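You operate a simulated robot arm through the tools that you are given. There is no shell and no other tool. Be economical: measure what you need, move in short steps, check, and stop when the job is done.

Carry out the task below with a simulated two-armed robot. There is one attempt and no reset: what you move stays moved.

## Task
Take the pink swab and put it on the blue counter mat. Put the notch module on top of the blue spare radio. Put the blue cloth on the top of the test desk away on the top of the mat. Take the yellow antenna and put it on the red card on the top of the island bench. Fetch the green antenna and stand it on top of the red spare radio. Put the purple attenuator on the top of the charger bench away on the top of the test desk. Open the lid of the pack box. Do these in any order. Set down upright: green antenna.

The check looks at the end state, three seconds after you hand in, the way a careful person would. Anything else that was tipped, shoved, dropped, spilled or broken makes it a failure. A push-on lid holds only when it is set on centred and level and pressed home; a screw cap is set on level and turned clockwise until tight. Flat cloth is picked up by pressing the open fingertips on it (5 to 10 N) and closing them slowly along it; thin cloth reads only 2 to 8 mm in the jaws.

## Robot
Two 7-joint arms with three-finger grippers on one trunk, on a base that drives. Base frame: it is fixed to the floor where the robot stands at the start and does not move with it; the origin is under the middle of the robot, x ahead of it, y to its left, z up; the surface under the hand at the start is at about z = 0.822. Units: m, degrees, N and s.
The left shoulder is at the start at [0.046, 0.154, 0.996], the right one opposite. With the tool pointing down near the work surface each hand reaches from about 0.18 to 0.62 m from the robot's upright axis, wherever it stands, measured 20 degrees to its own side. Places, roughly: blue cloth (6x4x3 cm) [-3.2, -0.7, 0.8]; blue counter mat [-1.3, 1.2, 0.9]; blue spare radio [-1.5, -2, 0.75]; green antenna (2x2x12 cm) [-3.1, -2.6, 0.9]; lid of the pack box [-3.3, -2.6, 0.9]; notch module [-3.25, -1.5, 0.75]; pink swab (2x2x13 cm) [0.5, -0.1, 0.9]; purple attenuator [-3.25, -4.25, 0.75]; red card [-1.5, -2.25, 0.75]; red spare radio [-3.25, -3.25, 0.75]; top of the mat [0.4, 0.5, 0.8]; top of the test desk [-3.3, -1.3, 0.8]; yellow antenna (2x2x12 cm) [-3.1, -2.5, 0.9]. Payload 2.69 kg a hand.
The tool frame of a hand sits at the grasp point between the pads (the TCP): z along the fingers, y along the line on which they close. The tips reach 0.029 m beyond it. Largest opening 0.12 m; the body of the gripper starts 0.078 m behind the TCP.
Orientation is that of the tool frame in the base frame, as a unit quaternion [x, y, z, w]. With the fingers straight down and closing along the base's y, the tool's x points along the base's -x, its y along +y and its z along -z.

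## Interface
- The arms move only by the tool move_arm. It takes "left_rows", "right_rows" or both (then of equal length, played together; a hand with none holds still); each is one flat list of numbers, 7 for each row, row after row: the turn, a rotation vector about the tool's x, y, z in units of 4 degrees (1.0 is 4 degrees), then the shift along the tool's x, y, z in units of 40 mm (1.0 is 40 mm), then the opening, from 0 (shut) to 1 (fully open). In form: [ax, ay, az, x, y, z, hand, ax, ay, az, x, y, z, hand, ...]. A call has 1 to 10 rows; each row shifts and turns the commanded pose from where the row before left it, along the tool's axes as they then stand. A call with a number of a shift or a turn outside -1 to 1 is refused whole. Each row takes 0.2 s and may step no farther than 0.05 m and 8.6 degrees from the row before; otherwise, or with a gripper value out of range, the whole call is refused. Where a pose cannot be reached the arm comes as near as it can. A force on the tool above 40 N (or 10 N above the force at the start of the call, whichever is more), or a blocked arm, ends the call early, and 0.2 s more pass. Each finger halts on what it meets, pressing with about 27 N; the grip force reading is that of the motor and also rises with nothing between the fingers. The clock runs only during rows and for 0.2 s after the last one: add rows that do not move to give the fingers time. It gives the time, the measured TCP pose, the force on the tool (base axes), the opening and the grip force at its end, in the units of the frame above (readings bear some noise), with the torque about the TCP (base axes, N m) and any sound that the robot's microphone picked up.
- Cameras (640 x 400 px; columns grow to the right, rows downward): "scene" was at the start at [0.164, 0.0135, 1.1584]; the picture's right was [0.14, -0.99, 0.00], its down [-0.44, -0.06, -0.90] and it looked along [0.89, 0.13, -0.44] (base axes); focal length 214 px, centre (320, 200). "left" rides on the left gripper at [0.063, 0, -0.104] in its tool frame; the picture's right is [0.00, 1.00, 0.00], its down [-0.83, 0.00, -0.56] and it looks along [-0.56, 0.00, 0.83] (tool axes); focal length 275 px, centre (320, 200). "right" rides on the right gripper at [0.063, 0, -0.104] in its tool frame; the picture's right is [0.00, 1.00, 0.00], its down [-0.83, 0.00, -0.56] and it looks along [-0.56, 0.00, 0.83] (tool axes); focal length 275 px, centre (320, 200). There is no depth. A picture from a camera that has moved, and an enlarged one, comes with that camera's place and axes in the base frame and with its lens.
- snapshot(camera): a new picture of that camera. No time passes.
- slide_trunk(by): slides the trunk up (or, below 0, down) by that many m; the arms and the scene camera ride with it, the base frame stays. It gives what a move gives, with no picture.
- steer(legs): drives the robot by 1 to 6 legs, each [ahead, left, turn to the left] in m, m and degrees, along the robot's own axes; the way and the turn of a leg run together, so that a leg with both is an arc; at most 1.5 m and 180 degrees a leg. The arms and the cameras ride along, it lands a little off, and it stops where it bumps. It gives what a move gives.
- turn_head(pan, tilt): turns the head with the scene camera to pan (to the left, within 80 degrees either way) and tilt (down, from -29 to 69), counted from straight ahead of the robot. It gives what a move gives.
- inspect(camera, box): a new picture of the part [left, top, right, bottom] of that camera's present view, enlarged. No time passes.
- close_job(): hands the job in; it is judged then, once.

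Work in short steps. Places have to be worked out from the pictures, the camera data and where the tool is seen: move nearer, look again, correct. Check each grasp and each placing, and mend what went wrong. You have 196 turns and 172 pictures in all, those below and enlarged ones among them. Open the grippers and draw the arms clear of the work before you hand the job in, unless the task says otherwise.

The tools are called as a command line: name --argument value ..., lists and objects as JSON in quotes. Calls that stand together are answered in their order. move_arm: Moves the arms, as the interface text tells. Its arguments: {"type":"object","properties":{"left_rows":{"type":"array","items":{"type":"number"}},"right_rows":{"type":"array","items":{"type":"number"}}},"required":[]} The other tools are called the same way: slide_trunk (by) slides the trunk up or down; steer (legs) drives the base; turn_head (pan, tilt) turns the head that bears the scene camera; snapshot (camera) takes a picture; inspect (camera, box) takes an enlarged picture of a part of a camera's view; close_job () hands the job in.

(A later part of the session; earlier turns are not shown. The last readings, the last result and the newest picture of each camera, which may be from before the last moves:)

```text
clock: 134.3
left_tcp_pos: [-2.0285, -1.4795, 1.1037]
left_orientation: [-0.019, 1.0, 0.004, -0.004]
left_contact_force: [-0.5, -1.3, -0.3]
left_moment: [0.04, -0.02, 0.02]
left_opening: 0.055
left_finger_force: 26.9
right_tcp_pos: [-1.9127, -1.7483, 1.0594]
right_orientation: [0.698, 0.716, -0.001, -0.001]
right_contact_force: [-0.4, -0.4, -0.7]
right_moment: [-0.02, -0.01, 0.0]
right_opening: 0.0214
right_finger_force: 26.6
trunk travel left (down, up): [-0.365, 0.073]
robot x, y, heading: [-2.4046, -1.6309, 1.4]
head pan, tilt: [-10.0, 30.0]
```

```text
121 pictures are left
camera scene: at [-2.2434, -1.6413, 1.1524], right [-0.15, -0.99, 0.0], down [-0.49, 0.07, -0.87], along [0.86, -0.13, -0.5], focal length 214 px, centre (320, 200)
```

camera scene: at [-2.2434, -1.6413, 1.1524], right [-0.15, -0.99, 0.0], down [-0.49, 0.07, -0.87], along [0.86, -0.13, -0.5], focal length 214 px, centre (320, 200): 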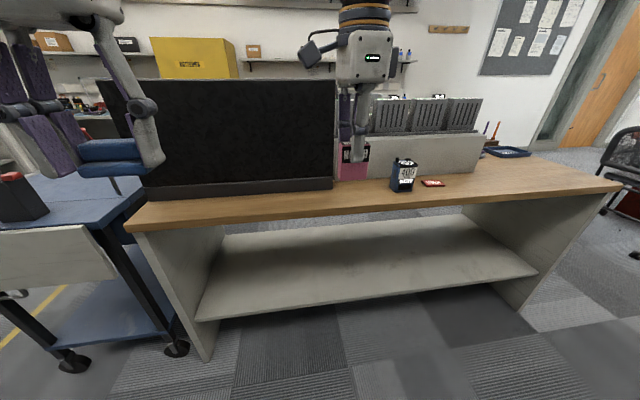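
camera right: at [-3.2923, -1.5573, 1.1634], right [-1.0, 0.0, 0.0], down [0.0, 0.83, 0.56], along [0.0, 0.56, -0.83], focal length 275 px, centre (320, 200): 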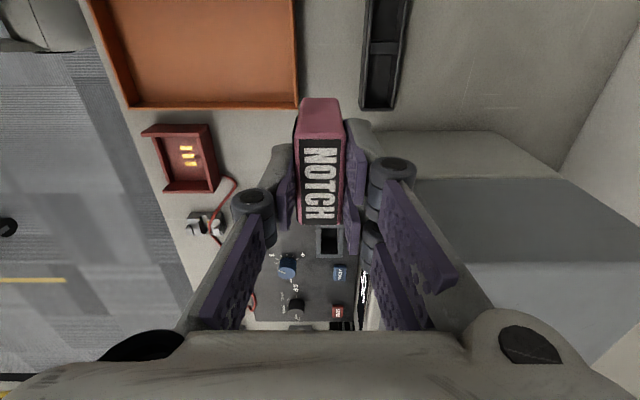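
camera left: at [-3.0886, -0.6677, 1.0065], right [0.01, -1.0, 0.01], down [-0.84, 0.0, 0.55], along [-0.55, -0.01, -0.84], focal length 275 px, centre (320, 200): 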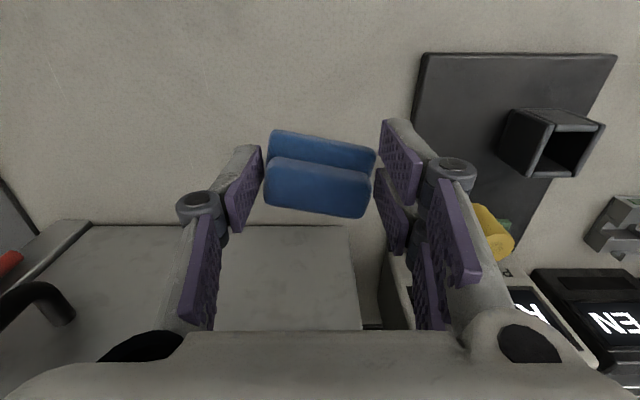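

Island: blue radio at ≈[-1.53,-2.08] (top z≈0.88), red card at ≈[-1.48,-2.25]. Approaching with room for the left hand before the partition.

steer --legs '[[0, -0.33, -1.4], [0.34, 0, 0]]'

turn_head --pan -15 --tilt 38

snapshot --camera "scene"

snapshot --camera "right"

```text
clock: 139.2
left_tcp_pos: [-1.6726, -1.8108, 1.1035]
left_orientation: [-0.008, 1.0, 0.004, -0.005]
left_contact_force: [0.4, -0.6, -0.7]
left_moment: [-0.03, 0.01, 0.0]
left_opening: 0.0552
left_finger_force: 26.6
right_tcp_pos: [-1.5651, -2.0834, 1.06]
right_orientation: [0.706, 0.709, -0.001, 0.0]
right_contact_force: [0.1, 0.2, -0.5]
right_moment: [-0.02, -0.01, 0.0]
right_opening: 0.0216
right_finger_force: 26.9
trunk travel left (down, up): [-0.365, 0.073]
robot x, y, heading: [-2.0556, -1.9556, 0.1]
head pan, tilt: [-10.0, 30.0]
```

```text
clock: 139.9
left_tcp_pos: [-1.6735, -1.8106, 1.104]
left_orientation: [-0.009, 1.0, 0.005, -0.004]
left_contact_force: [-0.1, -0.5, -0.5]
left_moment: [0.01, 0.01, 0.02]
left_opening: 0.0551
left_finger_force: 27.3
right_tcp_pos: [-1.5641, -2.0812, 1.0599]
right_orientation: [0.706, 0.708, -0.001, -0.001]
right_contact_force: [-0.4, -0.3, -0.3]
right_moment: [0.01, -0.02, -0.04]
right_opening: 0.0212
right_finger_force: 27.1
trunk travel left (down, up): [-0.365, 0.073]
robot x, y, heading: [-2.0555, -1.9539, 0.2]
head pan, tilt: [-15.0, 38.0]
```

```text
120 pictures are left
camera scene: at [-1.8987, -1.975, 1.1401], right [-0.25, -0.97, 0.0], down [-0.6, 0.16, -0.79], along [0.76, -0.2, -0.62], focal length 214 px, centre (320, 200)
```

scene: 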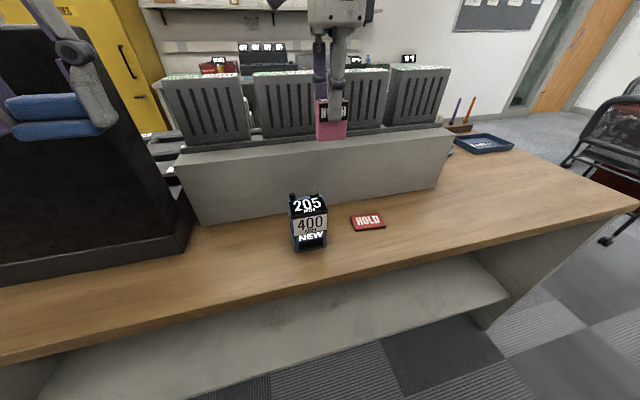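

```text
119 pictures are left
camera right: at [-1.5647, -2.0196, 1.1636], right [1.0, 0.01, 0.0], down [0.01, -0.83, 0.56], along [0.0, -0.56, -0.83], focal length 275 px, centre (320, 200)
```

right: 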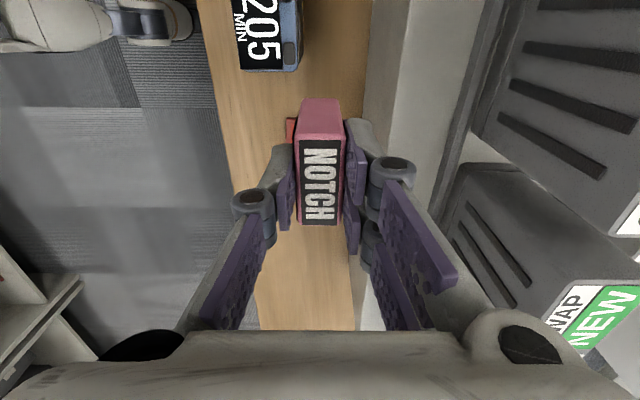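

inspect --camera "scene" --box '[260, 170, 420, 270]'

inspect --camera "right" --box '[200, 0, 360, 100]'

```text
4.00 times, centred on (340, 220) of scene
camera zoom: at [-1.8987, -1.975, 1.1401], right [-0.25, -0.97, 0.0], down [-0.6, 0.16, -0.79], along [0.76, -0.2, -0.62], focal length 858 px, centre (240, 120)
```

zoom: 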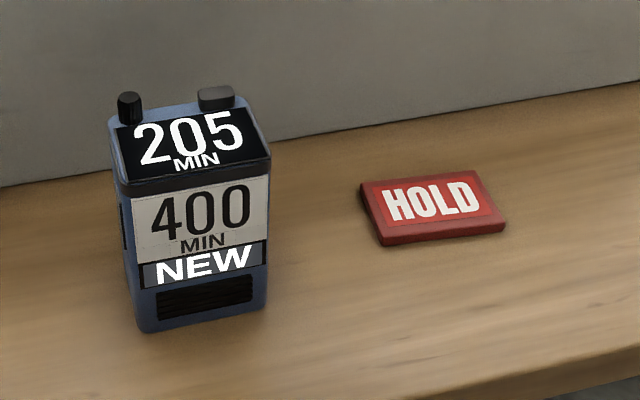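

```text
4.00 times, centred on (280, 50) of right
camera zoom: at [-1.5647, -2.0196, 1.1636], right [1.0, 0.01, 0.0], down [0.01, -0.83, 0.56], along [0.0, -0.56, -0.83], focal length 1101 px, centre (480, 800)
```

zoom: 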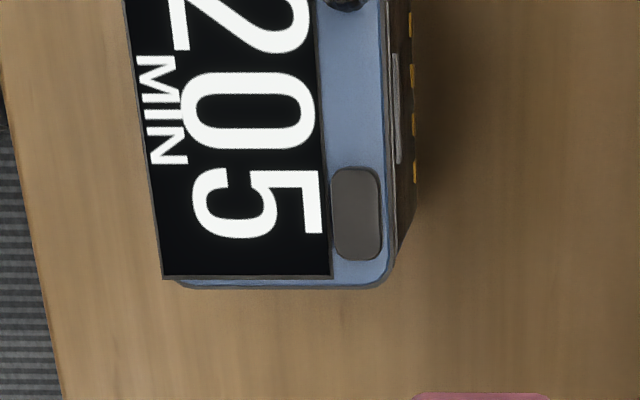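

Radio top: front-right corner ≈[-1.63,-2.059,0.905], 6.6 cm wide; label plateau x≈-1.632..-1.598 with knobs behind. Moving the module above [-1.616,-2.026].

move_arm --right_rows '[0, 0, 0, 0.7, -0.65, 0, 0, 0, 0, 0, 0.7, -0.65, 0, 0, 0, 0, 0, 0, 0, 0.5, 0, 0, 0, 0, 0, 0, 0.5, 0, 0, 0, 0, 0, 0, 0, 0]'

inspect --camera "scene" --box '[220, 100, 420, 270]'

snapshot --camera "right"

```text
clock: 141.1
left_tcp_pos: [-1.6728, -1.8102, 1.1039]
left_orientation: [-0.009, 1.0, 0.004, -0.004]
left_contact_force: [-0.5, -0.5, -0.1]
left_moment: [-0.01, -0.01, 0.01]
left_opening: 0.0549
left_finger_force: 26.5
right_tcp_pos: [-1.6181, -2.0247, 1.0194]
right_orientation: [0.706, 0.708, -0.001, -0.001]
right_contact_force: [-0.4, -0.1, -1.0]
right_moment: [-0.01, 0.0, -0.02]
right_opening: 0.0218
right_finger_force: 27.2
trunk travel left (down, up): [-0.365, 0.073]
robot x, y, heading: [-2.0562, -1.9549, -0.1]
head pan, tilt: [-15.0, 38.0]
```

```text
2.35 times, centred on (320, 185) of scene
camera zoom: at [-1.8987, -1.975, 1.1401], right [-0.25, -0.97, 0.0], down [-0.6, 0.16, -0.79], along [0.76, -0.2, -0.62], focal length 505 px, centre (320, 235)
```

zoom: 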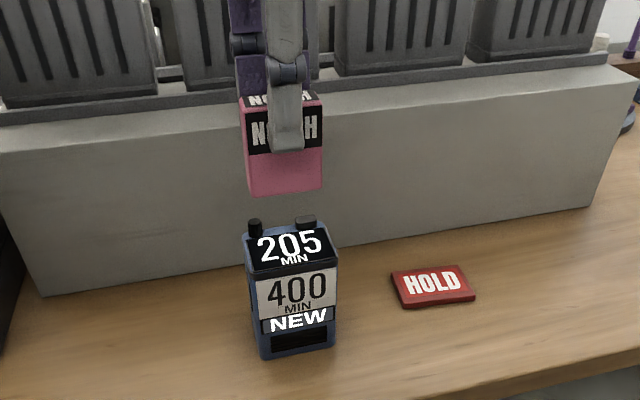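

```text
115 pictures are left
camera right: at [-1.6177, -1.9625, 1.1243], right [1.0, 0.01, 0.0], down [0.01, -0.83, 0.56], along [0.0, -0.56, -0.83], focal length 275 px, centre (320, 200)
```

right: 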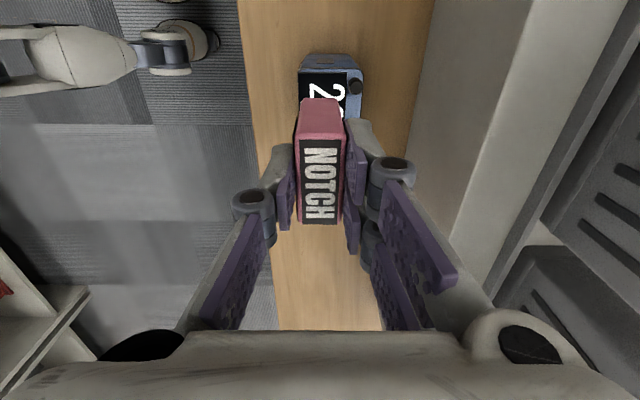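

Alignment is good in both views (module bottom ≈5.8 cm below TCP; radio top ≈0.90). Lowering 5 cm, then creeping.

move_arm --right_rows '[0, 0, 0, 0, 0.05, 0.7, 0, 0, 0, 0, 0, 0, 0.6, 0, 0, 0, 0, 0, 0, 0.1, 0, 0, 0, 0, 0, 0, 0, 0]'

inspect --camera "scene" --box '[240, 130, 400, 270]'

```text
clock: 142.1
left_tcp_pos: [-1.6739, -1.812, 1.104]
left_orientation: [-0.008, 1.0, 0.005, -0.005]
left_contact_force: [-0.4, 0.8, 0.2]
left_moment: [-0.04, -0.01, 0.05]
left_opening: 0.0551
left_finger_force: 27.2
right_tcp_pos: [-1.6171, -2.0266, 0.9643]
right_orientation: [0.706, 0.708, -0.001, 0.0]
right_contact_force: [0.2, 0.8, 2.3]
right_moment: [0.01, -0.02, 0.01]
right_opening: 0.0215
right_finger_force: 27.0
trunk travel left (down, up): [-0.365, 0.073]
robot x, y, heading: [-2.0556, -1.9519, 0.4]
head pan, tilt: [-15.0, 38.0]
```

```text
2.86 times, centred on (320, 200) of scene
camera zoom: at [-1.8988, -1.975, 1.1402], right [-0.25, -0.97, 0.0], down [-0.6, 0.16, -0.79], along [0.76, -0.2, -0.62], focal length 613 px, centre (320, 200)
```

zoom: 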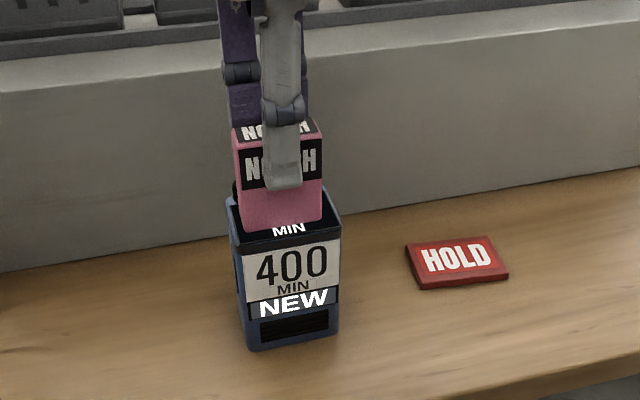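

Light contact seems to begin. Creep 2 mm further.

move_arm --right_rows '[0, 0, 0, 0, 0, 0.05, 0, 0, 0, 0, 0, 0, 0.03, 0, 0, 0, 0, 0, 0, 0, 0]'

```text
clock: 142.9
left_tcp_pos: [-1.6744, -1.8112, 1.1042]
left_orientation: [-0.009, 1.0, 0.004, -0.004]
left_contact_force: [-1.0, 0.1, -0.8]
left_moment: [-0.01, 0.03, 0.0]
left_opening: 0.055
left_finger_force: 26.4
right_tcp_pos: [-1.6176, -2.0242, 0.9616]
right_orientation: [0.706, 0.708, 0.001, 0.0]
right_contact_force: [2.3, 1.0, 26.0]
right_moment: [0.04, -0.06, -0.02]
right_opening: 0.0219
right_finger_force: 26.8
trunk travel left (down, up): [-0.365, 0.073]
robot x, y, heading: [-2.0594, -1.953, 0.3]
head pan, tilt: [-15.0, 38.0]
```

Firm contact (26 N). Ease up 1.5 mm and open slowly.

move_arm --right_rows '[0, 0, 0, 0, 0, -0.045, 0, 0, 0, 0, 0, 0, 0, 0.2, 0, 0, 0, 0, 0, 0, 0.3, 0, 0, 0, 0, 0, 0, 0.4, 0, 0, 0, 0, 0, 0, 0.4]'

move_arm --right_rows '[0, 0, 0, 0, 0, -0.5, 0.4, 0, 0, 0, 0, 0, -1, 0.4, 0, 0, 0, 0, 0, -1, 0.4, 0, 0, 0, 0, 0, 0, 0.4]'

inspect --camera "scene" --box '[240, 130, 400, 270]'

snapshot --camera "right"

```text
clock: 144.1
left_tcp_pos: [-1.6735, -1.8109, 1.1044]
left_orientation: [-0.008, 1.0, 0.004, -0.005]
left_contact_force: [1.0, -0.4, -0.5]
left_moment: [-0.01, -0.02, -0.01]
left_opening: 0.055
left_finger_force: 27.3
right_tcp_pos: [-1.6159, -2.0267, 0.9631]
right_orientation: [0.706, 0.708, -0.002, -0.002]
right_contact_force: [-0.6, 0.1, 0.8]
right_moment: [-0.01, -0.02, 0.05]
right_opening: 0.0479
right_finger_force: 0.0
trunk travel left (down, up): [-0.365, 0.073]
robot x, y, heading: [-2.0536, -1.954, 0.6]
head pan, tilt: [-15.0, 38.0]
```

```text
clock: 145.1
left_tcp_pos: [-1.6729, -1.811, 1.1035]
left_orientation: [-0.01, 1.0, 0.004, -0.004]
left_contact_force: [0.6, 0.5, -0.7]
left_moment: [0.02, -0.01, 0.01]
left_opening: 0.0548
left_finger_force: 27.1
right_tcp_pos: [-1.6163, -2.0266, 1.0634]
right_orientation: [0.706, 0.708, -0.001, -0.001]
right_contact_force: [0.3, -1.4, 0.1]
right_moment: [0.0, 0.0, -0.01]
right_opening: 0.0481
right_finger_force: 0.1
trunk travel left (down, up): [-0.365, 0.073]
robot x, y, heading: [-2.0535, -1.9519, 0.4]
head pan, tilt: [-15.0, 38.0]
```

```text
2.86 times, centred on (320, 200) of scene
camera zoom: at [-1.8986, -1.9751, 1.14], right [-0.25, -0.97, 0.0], down [-0.6, 0.16, -0.79], along [0.76, -0.2, -0.62], focal length 613 px, centre (320, 200)
```

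zoom: 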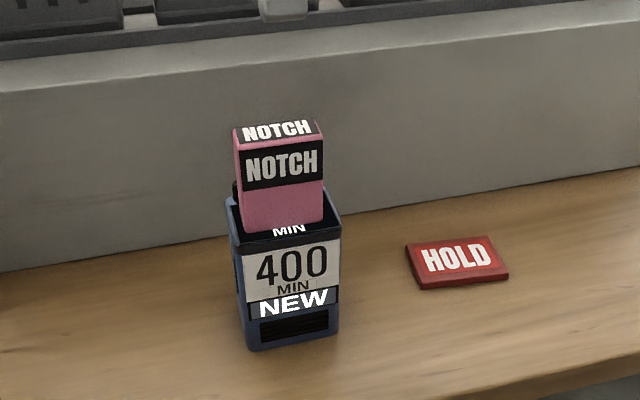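

```text
112 pictures are left
camera right: at [-1.6141, -1.9638, 1.1674], right [1.0, 0.01, 0.0], down [0.01, -0.83, 0.56], along [0.0, -0.56, -0.83], focal length 275 px, centre (320, 200)
```

right: 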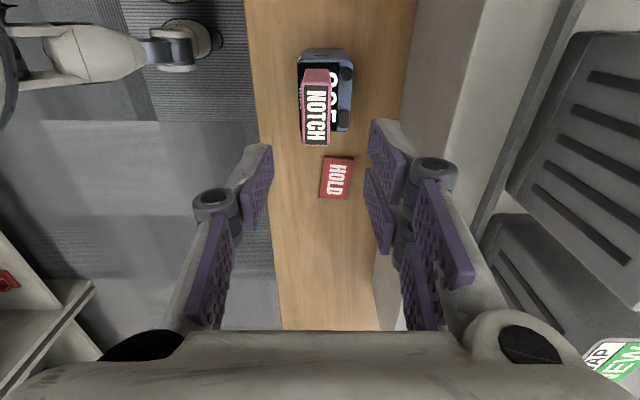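

Notch module stands on the blue radio. Now deliver the cloth to the start bench mat: back off, go around the cart.

steer --legs '[[-0.35, 0, 0], [0, 1.1, 0], [0, 1.15, 0], [1.4, 0, 0], [0.55, 0, 0]]'

turn_head --pan 15 --tilt 32

snapshot --camera "scene"

```text
clock: 173.8
left_tcp_pos: [-0.0849, 0.4853, 1.1044]
left_orientation: [-0.024, 1.0, 0.003, -0.004]
left_contact_force: [-0.3, -0.6, -0.4]
left_moment: [0.05, 0.03, -0.02]
left_opening: 0.055
left_finger_force: 27.5
right_tcp_pos: [-0.0186, 0.2728, 1.0632]
right_orientation: [0.695, 0.719, -0.001, -0.002]
right_contact_force: [0.4, 0.6, -0.8]
right_moment: [0.01, 0.03, -0.01]
right_opening: 0.048
right_finger_force: 0.0
trunk travel left (down, up): [-0.365, 0.073]
robot x, y, heading: [-0.4612, 0.3283, 1.6]
head pan, tilt: [-15.0, 38.0]
```

```text
clock: 174.7
left_tcp_pos: [-0.0841, 0.4856, 1.1032]
left_orientation: [-0.024, 1.0, 0.005, -0.005]
left_contact_force: [0.1, 0.1, -0.2]
left_moment: [0.03, 0.0, 0.03]
left_opening: 0.0551
left_finger_force: 27.1
right_tcp_pos: [-0.0171, 0.2715, 1.064]
right_orientation: [0.695, 0.719, -0.001, -0.001]
right_contact_force: [-0.5, 0.0, 0.3]
right_moment: [-0.03, -0.01, -0.01]
right_opening: 0.048
right_finger_force: 0.1
trunk travel left (down, up): [-0.365, 0.073]
robot x, y, heading: [-0.4614, 0.332, 1.8]
head pan, tilt: [15.0, 32.0]
```

```text
111 pictures are left
camera scene: at [-0.3026, 0.3605, 1.1493], right [0.29, -0.96, 0.0], down [-0.51, -0.16, -0.85], along [0.81, 0.25, -0.53], focal length 214 px, centre (320, 200)
```

scene: 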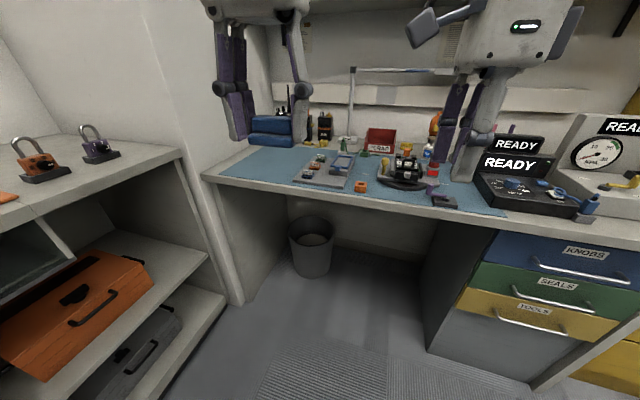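

The mat's left part (around [0.38,0.68]) is free. Move left 0.2, ahead 0.36.

steer --legs '[[0, 0.19, -1.5], [0.36, 0, 0]]'

turn_head --pan 20 --tilt 38

snapshot --camera "left"

snapshot --camera "scene"

```text
clock: 178.7
left_tcp_pos: [0.2665, 0.6692, 1.1037]
left_orientation: [-0.008, 1.0, 0.005, -0.004]
left_contact_force: [-0.1, 0.1, -0.7]
left_moment: [0.02, 0.03, 0.02]
left_opening: 0.055
left_finger_force: 26.9
right_tcp_pos: [0.3251, 0.4527, 1.0618]
right_orientation: [0.706, 0.708, -0.002, -0.001]
right_contact_force: [0.1, -0.4, 0.8]
right_moment: [0.01, 0.03, 0.01]
right_opening: 0.048
right_finger_force: 0.1
trunk travel left (down, up): [-0.365, 0.073]
robot x, y, heading: [-0.1156, 0.5255, 0.1]
head pan, tilt: [15.0, 32.0]
```

```text
clock: 179.4
left_tcp_pos: [0.2661, 0.669, 1.1036]
left_orientation: [-0.007, 1.0, 0.005, -0.004]
left_contact_force: [-0.4, 0.3, -1.5]
left_moment: [0.02, -0.01, 0.02]
left_opening: 0.0553
left_finger_force: 26.9
right_tcp_pos: [0.3242, 0.454, 1.0644]
right_orientation: [0.707, 0.707, 0.0, -0.002]
right_contact_force: [0.1, -0.3, -0.1]
right_moment: [-0.04, -0.03, 0.01]
right_opening: 0.0482
right_finger_force: 0.1
trunk travel left (down, up): [-0.365, 0.073]
robot x, y, heading: [-0.1154, 0.5247, -0.2]
head pan, tilt: [20.0, 38.0]
```

```text
110 pictures are left
camera left: at [0.2034, 0.6673, 1.2081], right [-0.01, 1.0, 0.01], down [0.84, 0.0, 0.55], along [0.55, 0.01, -0.84], focal length 275 px, centre (320, 200)
```

left: 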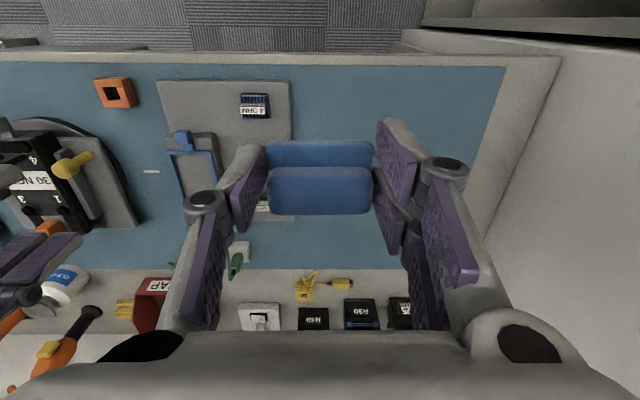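

```text
109 pictures are left
camera scene: at [0.0379, 0.5571, 1.1401], right [0.34, -0.94, 0.0], down [-0.58, -0.21, -0.79], along [0.74, 0.27, -0.62], focal length 214 px, centre (320, 200)
```

scene: 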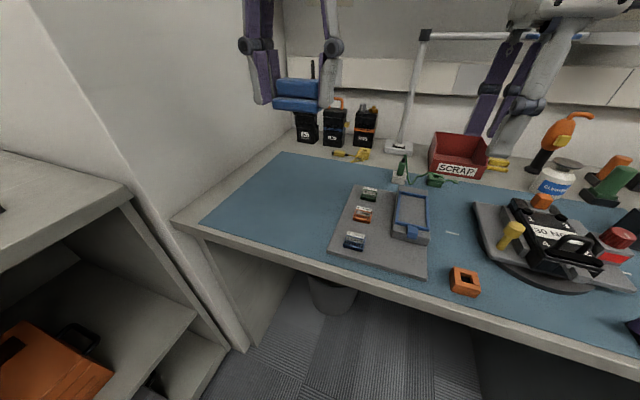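

Free mat zone around [0.36,0.75]. Moving the cloth there and lowering to z≈0.88.

move_arm --left_rows '[0, 0, 0, -0.8, 0.67, 0, 0, 0, 0, 0, -0.8, 0.67, 0, 0, 0, 0, 0, -0.75, 0.67, 0, 0, 0, 0, 0, 0, 0, 1, 0, 0, 0, 0, 0, 0, 1, 0, 0, 0, 0, 0, 0, 1, 0, 0, 0, 0, 0, 0, 1, 0, 0, 0, 0, 0, 0, 1, 0, 0, 0, 0, 0, 0, 0.6, 0, 0, 0, 0, 0, 0, 0, 0]'

snapshot --camera "scene"

```text
clock: 181.6
left_tcp_pos: [0.3563, 0.7532, 0.8799]
left_orientation: [-0.007, 1.0, 0.005, -0.004]
left_contact_force: [0.0, 0.2, -0.5]
left_moment: [-0.01, 0.03, 0.02]
left_opening: 0.055
left_finger_force: 28.2
right_tcp_pos: [0.3243, 0.4521, 1.0622]
right_orientation: [0.706, 0.708, 0.0, -0.001]
right_contact_force: [0.2, 0.1, 0.7]
right_moment: [0.02, -0.02, 0.02]
right_opening: 0.048
right_finger_force: 0.2
trunk travel left (down, up): [-0.365, 0.073]
robot x, y, heading: [-0.1154, 0.5304, 0.4]
head pan, tilt: [20.0, 38.0]
```

```text
108 pictures are left
camera scene: at [0.0378, 0.5571, 1.1401], right [0.34, -0.94, 0.0], down [-0.58, -0.21, -0.79], along [0.74, 0.27, -0.62], focal length 214 px, centre (320, 200)
```

scene: 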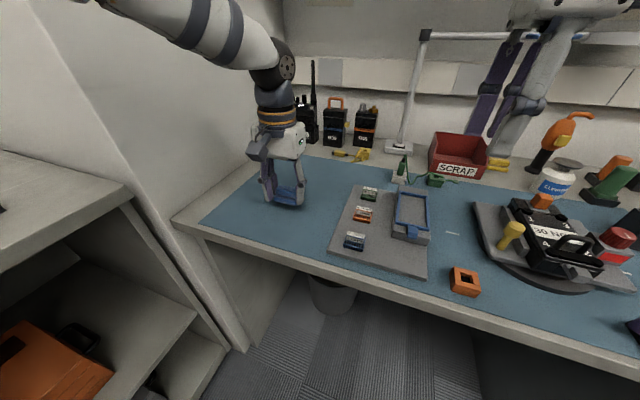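

Lower further ~1.6 cm then check force.

move_arm --left_rows '[0, 0, 0, 0, 0, 0.3, 0, 0, 0, 0, 0, 0, 0.15, 0, 0, 0, 0, 0, 0, 0, 0]'

inspect --camera "scene" --box '[220, 120, 360, 230]'

```text
clock: 182.4
left_tcp_pos: [0.3554, 0.7529, 0.8611]
left_orientation: [-0.008, 1.0, 0.006, -0.004]
left_contact_force: [-0.4, -0.5, -0.5]
left_moment: [-0.02, 0.0, -0.01]
left_opening: 0.0548
left_finger_force: 26.6
right_tcp_pos: [0.3231, 0.4532, 1.0633]
right_orientation: [0.707, 0.708, -0.001, -0.001]
right_contact_force: [0.5, -0.7, 0.4]
right_moment: [-0.02, 0.01, -0.01]
right_opening: 0.0481
right_finger_force: 0.1
trunk travel left (down, up): [-0.365, 0.073]
robot x, y, heading: [-0.1159, 0.5237, 0.4]
head pan, tilt: [20.0, 38.0]
```

```text
3.64 times, centred on (290, 175) of scene
camera zoom: at [0.0379, 0.5571, 1.1401], right [0.34, -0.94, 0.0], down [-0.58, -0.21, -0.79], along [0.74, 0.27, -0.62], focal length 780 px, centre (429, 291)
```

zoom: 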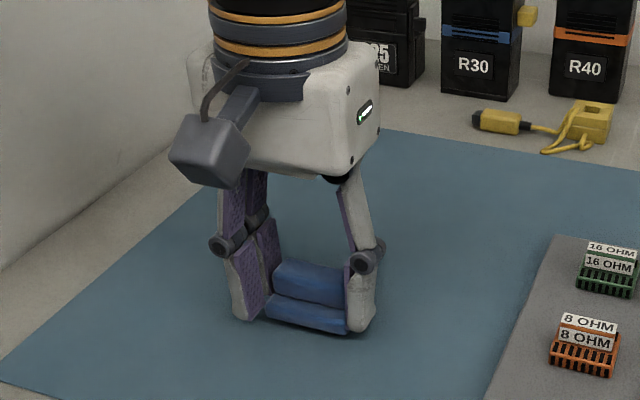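

move_arm --left_rows '[0, 0, 0, 0, 0, 0.12, 0, 0, 0, 0, 0, 0, 0.08, 0, 0, 0, 0, 0, 0, 0, 0]'

```text
clock: 183.2
left_tcp_pos: [0.3577, 0.7516, 0.8569]
left_orientation: [-0.009, 1.0, 0.005, -0.001]
left_contact_force: [-0.9, 2.0, 26.5]
left_moment: [-0.13, -0.2, 0.03]
left_opening: 0.055
left_finger_force: 26.4
right_tcp_pos: [0.3228, 0.4537, 1.0649]
right_orientation: [0.706, 0.708, 0.0, 0.0]
right_contact_force: [-0.3, -0.6, -0.3]
right_moment: [0.01, 0.02, 0.03]
right_opening: 0.048
right_finger_force: 0.0
trunk travel left (down, up): [-0.365, 0.073]
robot x, y, heading: [-0.1167, 0.5264, 0.2]
head pan, tilt: [20.0, 38.0]
```

Contact with the mat. Ease up 2 mm and release, then lift away.

move_arm --left_rows '[0, 0, 0, 0, 0, -0.08, 0, 0, 0, 0, 0, 0, 0, 0.5, 0, 0, 0, 0, 0, 0, 0.6, 0, 0, 0, 0, 0, 0, 0.75, 0, 0, 0, 0, 0, 0, 0.75, 0, 0, 0, 0, 0, -0.6, 0.75, 0, 0, 0, 0, 0, -1, 0.75, 0, 0, 0, 0, 0, -1, 0.75, 0, 0, 0, 0, 0, -1, 0.75, 0, 0, 0, 0, 0, -1, 0.75]'

move_arm --left_rows '[0, 0, 0, 0.7, -0.7, -0.7, 0.75, 0, 0, 0, 0.7, -0.7, -0.7, 0.75, 0, 0, 0, 0.7, -0.7, 0, 0.75]'

inspect --camera "scene" --box '[200, 120, 360, 250]'

```text
clock: 185.4
left_tcp_pos: [0.3573, 0.7489, 1.0423]
left_orientation: [-0.007, 1.0, 0.005, -0.004]
left_contact_force: [-0.5, -0.1, 0.1]
left_moment: [-0.01, -0.02, 0.0]
left_opening: 0.0902
left_finger_force: 0.1
right_tcp_pos: [0.324, 0.453, 1.0623]
right_orientation: [0.707, 0.707, 0.0, -0.001]
right_contact_force: [0.7, 0.0, 0.1]
right_moment: [0.02, 0.01, 0.01]
right_opening: 0.048
right_finger_force: 0.1
trunk travel left (down, up): [-0.365, 0.073]
robot x, y, heading: [-0.1154, 0.5247, 0.3]
head pan, tilt: [20.0, 38.0]
```

```text
clock: 186.2
left_tcp_pos: [0.2744, 0.6651, 1.0998]
left_orientation: [-0.007, 1.0, 0.005, -0.004]
left_contact_force: [-0.6, 0.6, 0.3]
left_moment: [0.0, -0.03, 0.0]
left_opening: 0.0898
left_finger_force: 0.0
right_tcp_pos: [0.3234, 0.4534, 1.0636]
right_orientation: [0.706, 0.708, 0.0, -0.001]
right_contact_force: [-0.6, -0.6, -0.3]
right_moment: [-0.02, 0.0, 0.02]
right_opening: 0.0483
right_finger_force: 0.1
trunk travel left (down, up): [-0.365, 0.073]
robot x, y, heading: [-0.1162, 0.5286, 0.1]
head pan, tilt: [20.0, 38.0]
```

```text
3.08 times, centred on (280, 185) of scene
camera zoom: at [0.0376, 0.5568, 1.1401], right [0.34, -0.94, 0.0], down [-0.58, -0.21, -0.79], along [0.74, 0.27, -0.62], focal length 660 px, centre (443, 246)
```

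zoom: 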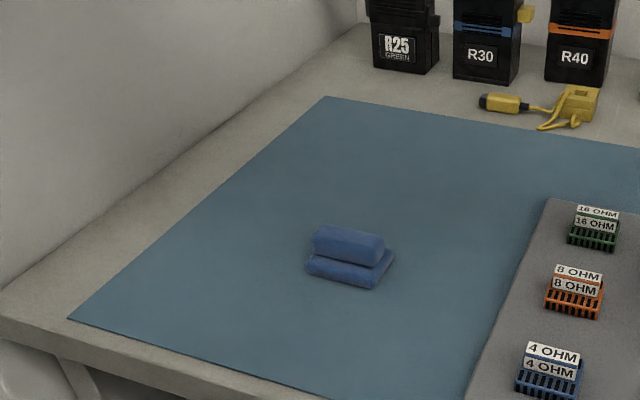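

Cloth placed neatly. Now drive to the pack-box bench at [-3.1,-2.5].

steer --legs '[[-1.4, -0.2, 0], [-0.9, 0, 0], [0, 0, 180], [0, 1.4, 0], [0, 1.4, 0]]'

turn_head --pan 0 --tilt 28

snapshot --camera "scene"

```text
clock: 226.1
left_tcp_pos: [-2.8261, -2.6328, 1.099]
left_orientation: [1.0, 0.001, 0.004, 0.005]
left_contact_force: [-0.2, 0.7, 0.9]
left_moment: [0.01, -0.01, -0.04]
left_opening: 0.0899
left_finger_force: 0.0
right_tcp_pos: [-2.8711, -2.4204, 1.0637]
right_orientation: [-0.703, 0.711, 0.0, 0.0]
right_contact_force: [0.1, -0.2, 0.3]
right_moment: [0.01, -0.02, -0.03]
right_opening: 0.0478
right_finger_force: 0.1
trunk travel left (down, up): [-0.365, 0.073]
robot x, y, heading: [-2.4357, -2.5005, 179.4]
head pan, tilt: [20.0, 38.0]
```

```text
clock: 226.9
left_tcp_pos: [-2.8268, -2.6327, 1.0991]
left_orientation: [1.0, 0.0, 0.004, 0.005]
left_contact_force: [-1.1, -0.2, -0.2]
left_moment: [0.01, 0.02, 0.0]
left_opening: 0.0898
left_finger_force: 0.1
right_tcp_pos: [-2.8709, -2.4191, 1.0633]
right_orientation: [-0.703, 0.712, -0.001, 0.001]
right_contact_force: [-1.3, -0.2, 0.1]
right_moment: [0.02, 0.04, -0.04]
right_opening: 0.0482
right_finger_force: 0.2
trunk travel left (down, up): [-0.365, 0.073]
robot x, y, heading: [-2.4305, -2.5009, 179.5]
head pan, tilt: [0.0, 28.0]
```

```text
105 pictures are left
camera scene: at [-2.5895, -2.4973, 1.1556], right [0.01, 1.0, 0.0], down [0.47, 0.0, -0.88], along [-0.88, 0.01, -0.47], focal length 214 px, centre (320, 200)
```

scene: 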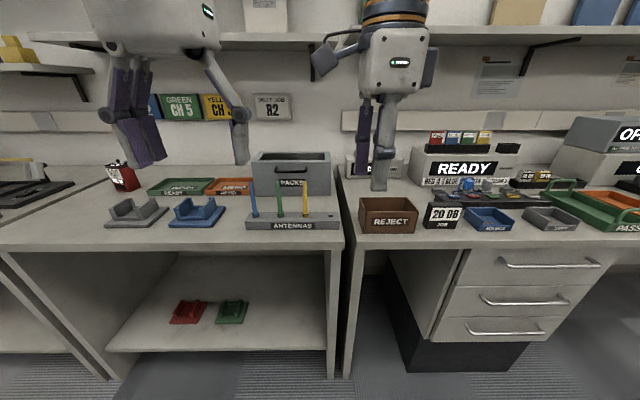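

Inspecting the antenna rack and pack box.

inspect --camera "scene" --box '[230, 130, 350, 240]'

inspect --camera "scene" --box '[80, 130, 250, 240]'

```text
3.64 times, centred on (290, 185) of scene
camera zoom: at [-2.5895, -2.4973, 1.1556], right [0.01, 1.0, 0.0], down [0.47, 0.0, -0.88], along [-0.88, 0.01, -0.47], focal length 780 px, centre (429, 254)
```

zoom: 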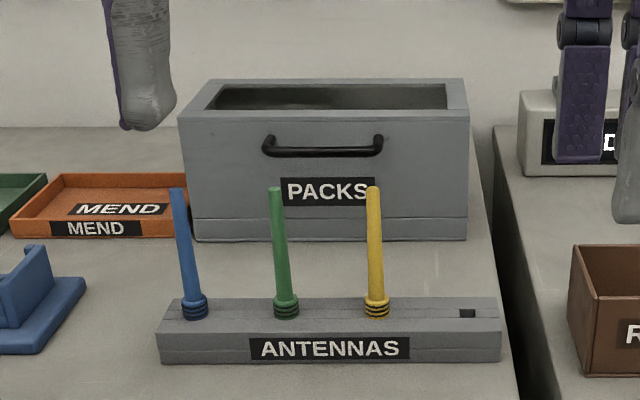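

```text
3.64 times, centred on (165, 185) of scene
camera zoom: at [-2.5895, -2.4973, 1.1556], right [0.01, 1.0, 0.0], down [0.47, 0.0, -0.88], along [-0.88, 0.01, -0.47], focal length 780 px, centre (884, 254)
```

zoom: 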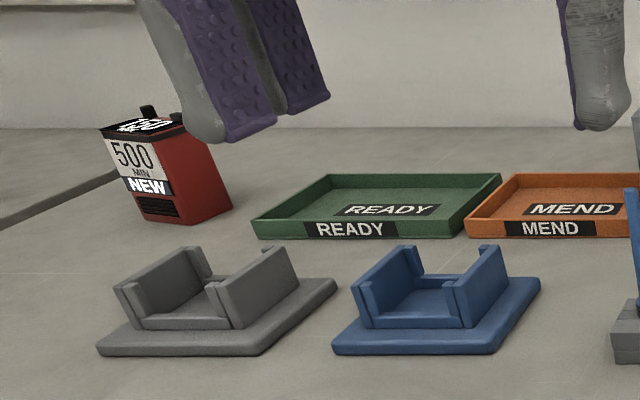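

Layout: antennas at x≈-3.10 (green y≈-2.604, yellow y≈-2.532, tops z≈0.937); pack box front x≈-3.285, handle bar ≈[-3.265,-2.589,0.904]. Lid first, with the yawed right hand. Approach.

steer --legs '[[0, 0.22, 0], [0.35, 0, 0]]'

turn_head --pan -15 --tilt 28

snapshot --camera "scene"

snapshot --camera "right"

```text
clock: 231.1
left_tcp_pos: [-3.177, -2.8518, 1.0984]
left_orientation: [1.0, 0.001, 0.004, 0.005]
left_contact_force: [0.5, -0.1, 0.2]
left_moment: [-0.01, -0.01, 0.0]
left_opening: 0.0898
left_finger_force: 0.1
right_tcp_pos: [-3.2238, -2.639, 1.0624]
right_orientation: [-0.703, 0.711, -0.001, 0.001]
right_contact_force: [-0.3, 0.4, 0.4]
right_moment: [-0.02, -0.02, -0.03]
right_opening: 0.0481
right_finger_force: 0.1
trunk travel left (down, up): [-0.365, 0.073]
robot x, y, heading: [-2.7861, -2.7155, 179.7]
head pan, tilt: [0.0, 28.0]
```

```text
clock: 231.9
left_tcp_pos: [-3.1773, -2.8516, 1.0991]
left_orientation: [1.0, 0.001, 0.004, 0.006]
left_contact_force: [0.5, 0.0, -0.7]
left_moment: [0.03, -0.02, 0.03]
left_opening: 0.0898
left_finger_force: 0.0
right_tcp_pos: [-3.222, -2.6383, 1.063]
right_orientation: [-0.703, 0.711, 0.0, 0.001]
right_contact_force: [0.2, 0.0, 0.0]
right_moment: [-0.01, -0.02, -0.03]
right_opening: 0.0482
right_finger_force: 0.1
trunk travel left (down, up): [-0.365, 0.073]
robot x, y, heading: [-2.7836, -2.7178, 179.3]
head pan, tilt: [-15.0, 28.0]
```

```text
102 pictures are left
camera scene: at [-2.9376, -2.6923, 1.1556], right [0.27, 0.96, 0.0], down [0.45, -0.13, -0.88], along [-0.85, 0.24, -0.47], focal length 214 px, centre (320, 200)
```

scene: 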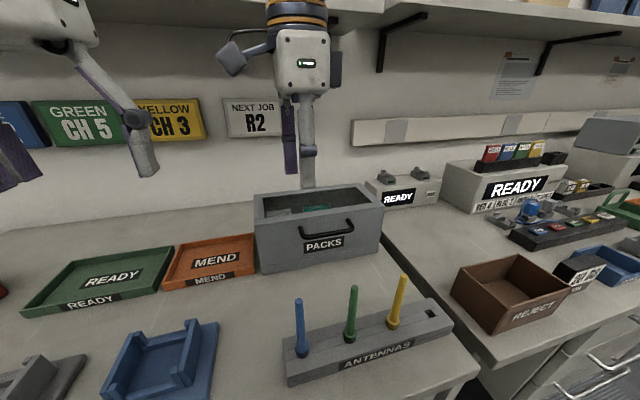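

```text
101 pictures are left
camera right: at [-3.2228, -2.7027, 1.1673], right [-1.0, 0.01, 0.0], down [0.0, 0.83, 0.56], along [0.01, 0.56, -0.83], focal length 275 px, centre (320, 200)
```

right: 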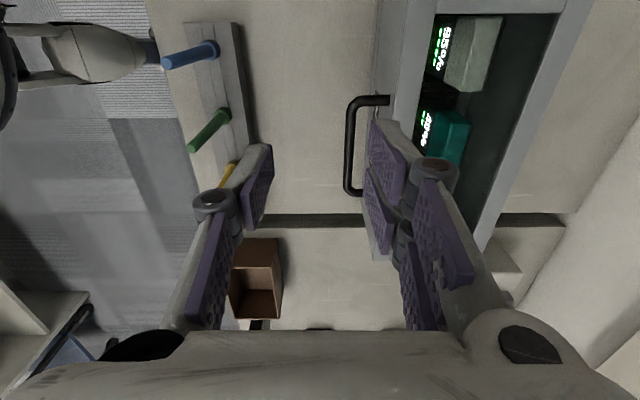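

inspect --camera "scene" --box '[240, 170, 400, 290]'

inspect --camera "right" --box '[320, 0, 600, 260]'

```text
3.33 times, centred on (320, 230) of scene
camera zoom: at [-2.9376, -2.6923, 1.1556], right [0.27, 0.96, 0.0], down [0.45, -0.13, -0.88], along [-0.85, 0.24, -0.47], focal length 715 px, centre (320, 100)
```

zoom: 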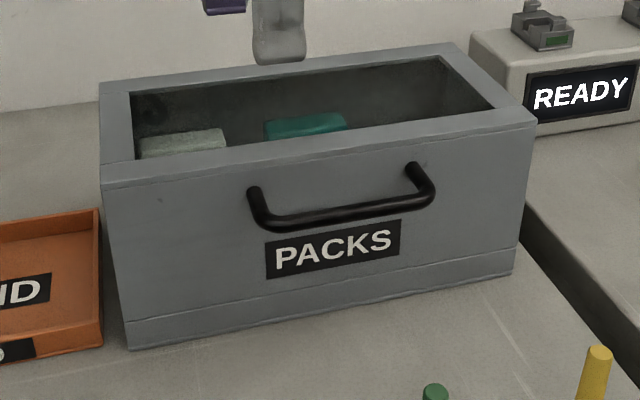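

```text
1.54 times, centred on (460, 130) of right
camera zoom: at [-3.2228, -2.7027, 1.1673], right [-1.0, 0.01, 0.0], down [0.0, 0.83, 0.56], along [0.01, 0.56, -0.83], focal length 424 px, centre (105, 308)
```

zoom: 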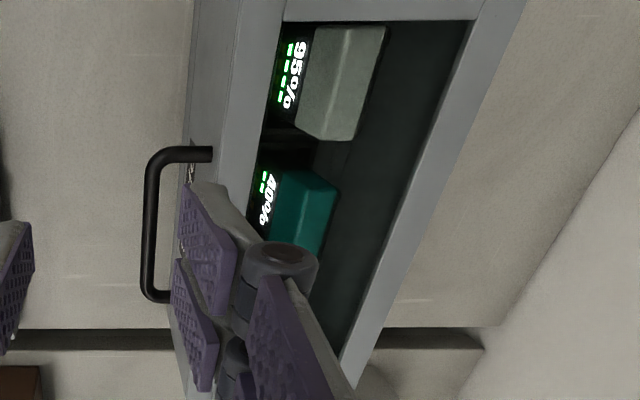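

Handle bar centre ≈[-3.250,-2.589,0.899], standing ~3.5 cm off the lid's face. Position above with a 3 cm opening.

move_arm --right_rows '[0, 0, 0, -0.6, 0.35, 0, 0.25, 0, 0, 0, -0.6, 0.35, 0, 0.25, 0, 0, 0, 0, 0, 0.9, 0.25, 0, 0, 0, 0, 0, 0.9, 0.25, 0, 0, 0, 0, 0, 0, 0.25]'

snapshot --camera "right"

```text
clock: 233.1
left_tcp_pos: [-3.1778, -2.8519, 1.0986]
left_orientation: [1.0, 0.0, 0.004, 0.005]
left_contact_force: [-0.6, 0.1, -0.7]
left_moment: [0.01, -0.03, 0.05]
left_opening: 0.0899
left_finger_force: 0.1
right_tcp_pos: [-3.2505, -2.5905, 0.9902]
right_orientation: [-0.702, 0.712, -0.001, 0.0]
right_contact_force: [-0.1, 1.2, -0.5]
right_moment: [0.0, 0.01, -0.04]
right_opening: 0.0299
right_finger_force: 0.0
trunk travel left (down, up): [-0.365, 0.073]
robot x, y, heading: [-2.7852, -2.7204, 179.4]
head pan, tilt: [-15.0, 28.0]
```

```text
98 pictures are left
camera right: at [-3.2498, -2.6539, 1.095], right [-1.0, 0.01, 0.0], down [0.0, 0.83, 0.56], along [0.01, 0.56, -0.83], focal length 275 px, centre (320, 200)
```

right: 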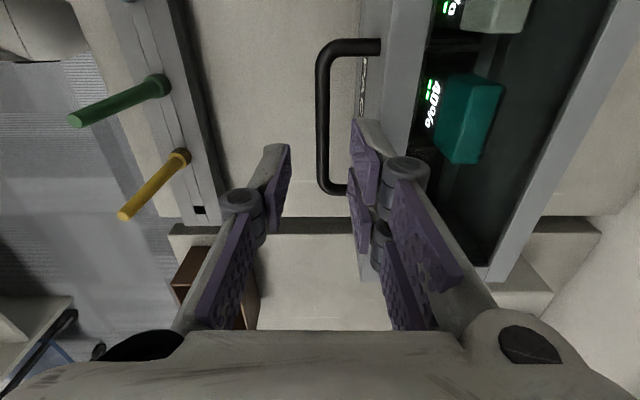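

Bar centred between the fingers. Lower 9 cm onto it and close.

move_arm --right_rows '[0, 0, 0, 0, 0, 0.9, 0.25, 0, 0, 0, 0, 0, 0.9, 0.25, 0, 0, 0, 0, 0, 0.45, 0.25, 0, 0, 0, 0, 0, 0, 0.25, 0, 0, 0, 0, 0, 0, 0, 0, 0, 0, 0, 0, 0, 0, 0, 0, 0, 0, 0, 0, 0]'

snapshot --camera "right"

inspect --camera "scene" --box '[230, 130, 400, 290]'

```text
clock: 234.7
left_tcp_pos: [-3.1797, -2.8523, 1.0981]
left_orientation: [1.0, 0.0, 0.005, 0.005]
left_contact_force: [-0.6, 0.2, -0.7]
left_moment: [0.02, -0.04, 0.0]
left_opening: 0.0898
left_finger_force: 0.1
right_tcp_pos: [-3.2521, -2.5889, 0.9009]
right_orientation: [-0.704, 0.71, -0.001, 0.0]
right_contact_force: [-23.3, 1.0, -0.7]
right_moment: [0.16, -0.16, 1.26]
right_opening: 0.0083
right_finger_force: 36.6
trunk travel left (down, up): [-0.365, 0.073]
robot x, y, heading: [-2.7858, -2.7162, 179.4]
head pan, tilt: [-15.0, 28.0]
```

```text
97 pictures are left
camera right: at [-3.2521, -2.6528, 1.0049], right [-1.0, 0.01, 0.0], down [0.0, 0.83, 0.56], along [0.0, 0.56, -0.83], focal length 275 px, centre (320, 200)
```

right: 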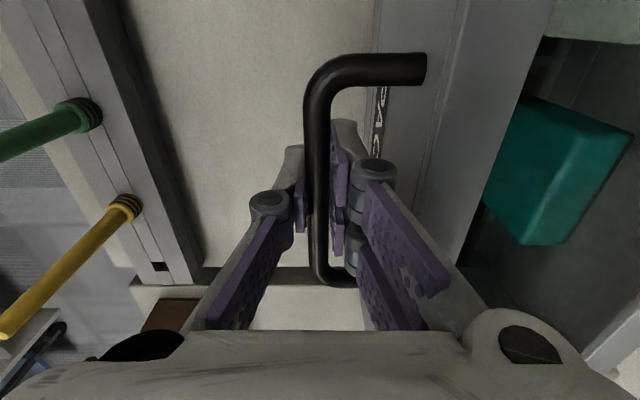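

```text
2.50 times, centred on (315, 210) of scene
camera zoom: at [-2.9404, -2.6922, 1.1553], right [0.27, 0.96, 0.0], down [0.45, -0.13, -0.88], along [-0.85, 0.24, -0.47], focal length 536 px, centre (332, 175)
```

zoom: 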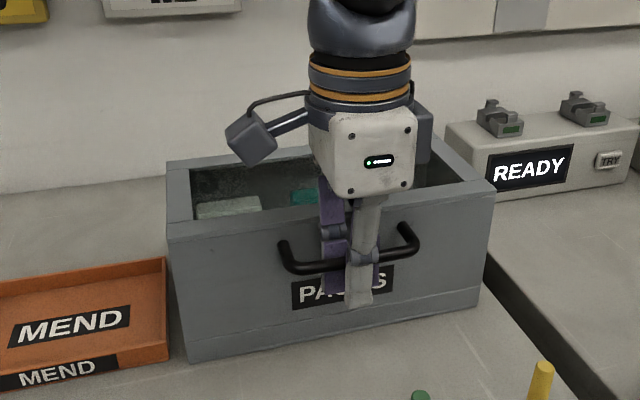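

Bar gripped. Test-lifting along the presumed arc (hinge at the back bottom) by ~2.5 cm.

move_arm --right_rows '[0, 0, 0, 0, 0.12, -0.28, 0, 0, 0, 0, 0, 0.14, -0.28, 0, 0, 0, 0, 0, 0, 0, 0]'

inspect --camera "scene" --box '[230, 130, 400, 290]'

```text
clock: 235.5
left_tcp_pos: [-3.1811, -2.8514, 1.0983]
left_orientation: [1.0, 0.001, 0.007, 0.004]
left_contact_force: [0.0, 0.0, -1.4]
left_moment: [0.01, -0.01, -0.03]
left_opening: 0.0901
left_finger_force: 0.1
right_tcp_pos: [-3.2637, -2.5892, 0.9209]
right_orientation: [-0.703, 0.711, -0.002, 0.002]
right_contact_force: [-22.3, -1.0, -20.9]
right_moment: [-0.68, -0.25, 1.2]
right_opening: 0.0086
right_finger_force: 36.2
trunk travel left (down, up): [-0.365, 0.073]
robot x, y, heading: [-2.7849, -2.7168, 179.4]
head pan, tilt: [-15.0, 28.0]
```

```text
2.50 times, centred on (315, 210) of scene
camera zoom: at [-2.9414, -2.692, 1.155], right [0.27, 0.96, 0.0], down [0.46, -0.13, -0.88], along [-0.85, 0.24, -0.47], focal length 536 px, centre (332, 175)
```

zoom: 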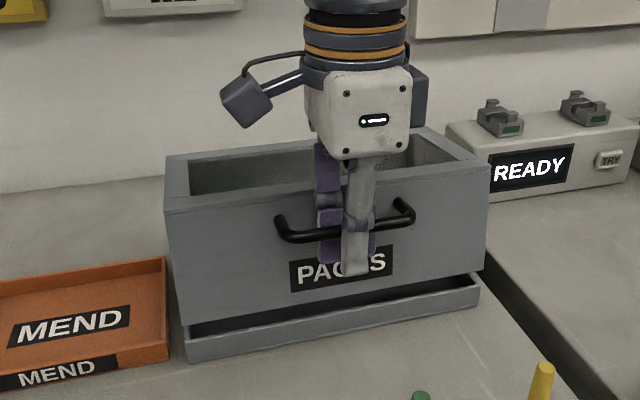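

The lid is a hood hinged at the back, and it lifts. To get reach for the full arc I'll set it back down, move closer and raise the trunk.

move_arm --right_rows '[0, 0, 0, 0, -0.14, 0.28, 0, 0, 0, 0, 0, -0.12, 0.26, 0, 0, 0, 0, 0, 0, 0, 0, 0, 0, 0, 0, 0, 0, 0.25, 0, 0, 0, 0, 0, 0, 0.25, 0, 0, 0, 0, 0, -0.9, 0.25, 0, 0, 0, 0, 0, -0.9, 0.25, 0, 0, 0, 0, 0, 0, 0.25]'

slide_trunk --by 0.07

steer --legs '[[0.045, 0, 0]]'

snapshot --camera "right"

```text
clock: 237.3
left_tcp_pos: [-3.1769, -2.8524, 1.0983]
left_orientation: [1.0, 0.0, 0.004, 0.005]
left_contact_force: [-0.3, -0.9, -0.2]
left_moment: [0.0, -0.03, 0.02]
left_opening: 0.0902
left_finger_force: 0.1
right_tcp_pos: [-3.2497, -2.5889, 0.9744]
right_orientation: [-0.703, 0.712, -0.001, 0.001]
right_contact_force: [0.1, 0.6, -0.1]
right_moment: [0.01, 0.0, -0.01]
right_opening: 0.0297
right_finger_force: 0.1
trunk travel left (down, up): [-0.365, 0.073]
robot x, y, heading: [-2.7809, -2.7181, 179.6]
head pan, tilt: [-15.0, 28.0]
```

```text
clock: 238.4
left_tcp_pos: [-3.1784, -2.8532, 1.1686]
left_orientation: [1.0, 0.002, 0.005, 0.005]
left_contact_force: [0.0, 0.8, -0.4]
left_moment: [-0.02, -0.06, -0.02]
left_opening: 0.0903
left_finger_force: 0.0
right_tcp_pos: [-3.2515, -2.5904, 1.0427]
right_orientation: [-0.703, 0.711, -0.002, 0.003]
right_contact_force: [-0.5, -0.1, -0.4]
right_moment: [-0.02, -0.04, 0.01]
right_opening: 0.03
right_finger_force: 0.0
trunk travel left (down, up): [-0.435, 0.003]
robot x, y, heading: [-2.7839, -2.718, 179.2]
head pan, tilt: [-15.0, 28.0]
```

```text
clock: 239.3
left_tcp_pos: [-3.2228, -2.8515, 1.1693]
left_orientation: [1.0, 0.003, 0.004, 0.005]
left_contact_force: [-0.1, 0.4, 0.4]
left_moment: [0.0, -0.06, -0.02]
left_opening: 0.0901
left_finger_force: 0.1
right_tcp_pos: [-3.2958, -2.5898, 1.0435]
right_orientation: [-0.704, 0.711, 0.0, 0.0]
right_contact_force: [0.2, 0.2, 0.2]
right_moment: [0.0, -0.03, 0.01]
right_opening: 0.0299
right_finger_force: 0.0
trunk travel left (down, up): [-0.435, 0.003]
robot x, y, heading: [-2.8267, -2.7183, 179.4]
head pan, tilt: [-15.0, 28.0]
```

```text
94 pictures are left
camera right: at [-3.2953, -2.6542, 1.1481], right [-1.0, 0.01, 0.0], down [0.0, 0.83, 0.56], along [0.01, 0.56, -0.83], focal length 275 px, centre (320, 200)
```

right: 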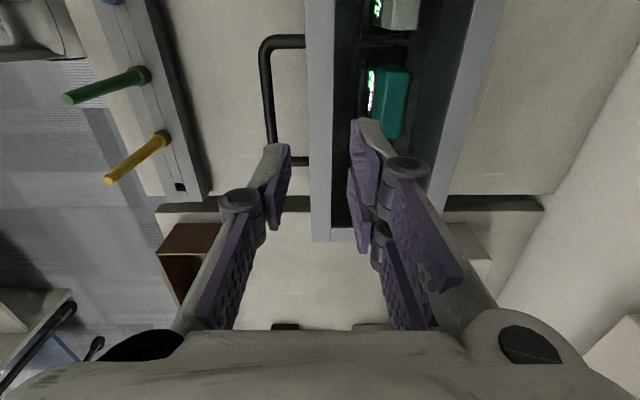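

Moving back over the bar, down, and closing.

move_arm --right_rows '[0, 0, 0, 0, -0.57, 0, 0.25, 0, 0, 0, 0, -0.56, 0, 0.25, 0, 0, 0, 0, 0, 0.9, 0.25, 0, 0, 0, 0, 0, 0.9, 0.25, 0, 0, 0, 0, 0, 0.9, 0.25, 0, 0, 0, 0, 0, 0.85, 0.25, 0, 0, 0, 0, 0, 0, 0.25, 0, 0, 0, 0, 0, 0, 0, 0, 0, 0, 0, 0, 0, 0, 0, 0, 0, 0, 0, 0, 0]'

snapshot --camera "right"

```text
clock: 241.5
left_tcp_pos: [-3.2233, -2.8521, 1.1695]
left_orientation: [1.0, 0.002, 0.004, 0.006]
left_contact_force: [-0.8, 0.3, -1.7]
left_moment: [-0.01, 0.01, -0.03]
left_opening: 0.09
left_finger_force: 0.0
right_tcp_pos: [-3.2524, -2.5898, 0.9016]
right_orientation: [-0.703, 0.711, 0.0, 0.0]
right_contact_force: [-20.2, 1.0, 2.4]
right_moment: [0.21, -0.1, 1.23]
right_opening: 0.0084
right_finger_force: 36.2
trunk travel left (down, up): [-0.435, 0.003]
robot x, y, heading: [-2.8241, -2.7157, 179.6]
head pan, tilt: [-15.0, 28.0]
```

```text
93 pictures are left
camera right: at [-3.2519, -2.6533, 1.0061], right [-1.0, 0.01, 0.0], down [0.0, 0.83, 0.56], along [0.0, 0.56, -0.83], focal length 275 px, centre (320, 200)
```

right: 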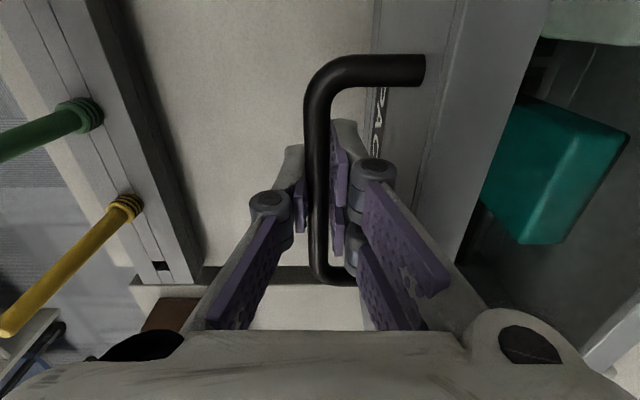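

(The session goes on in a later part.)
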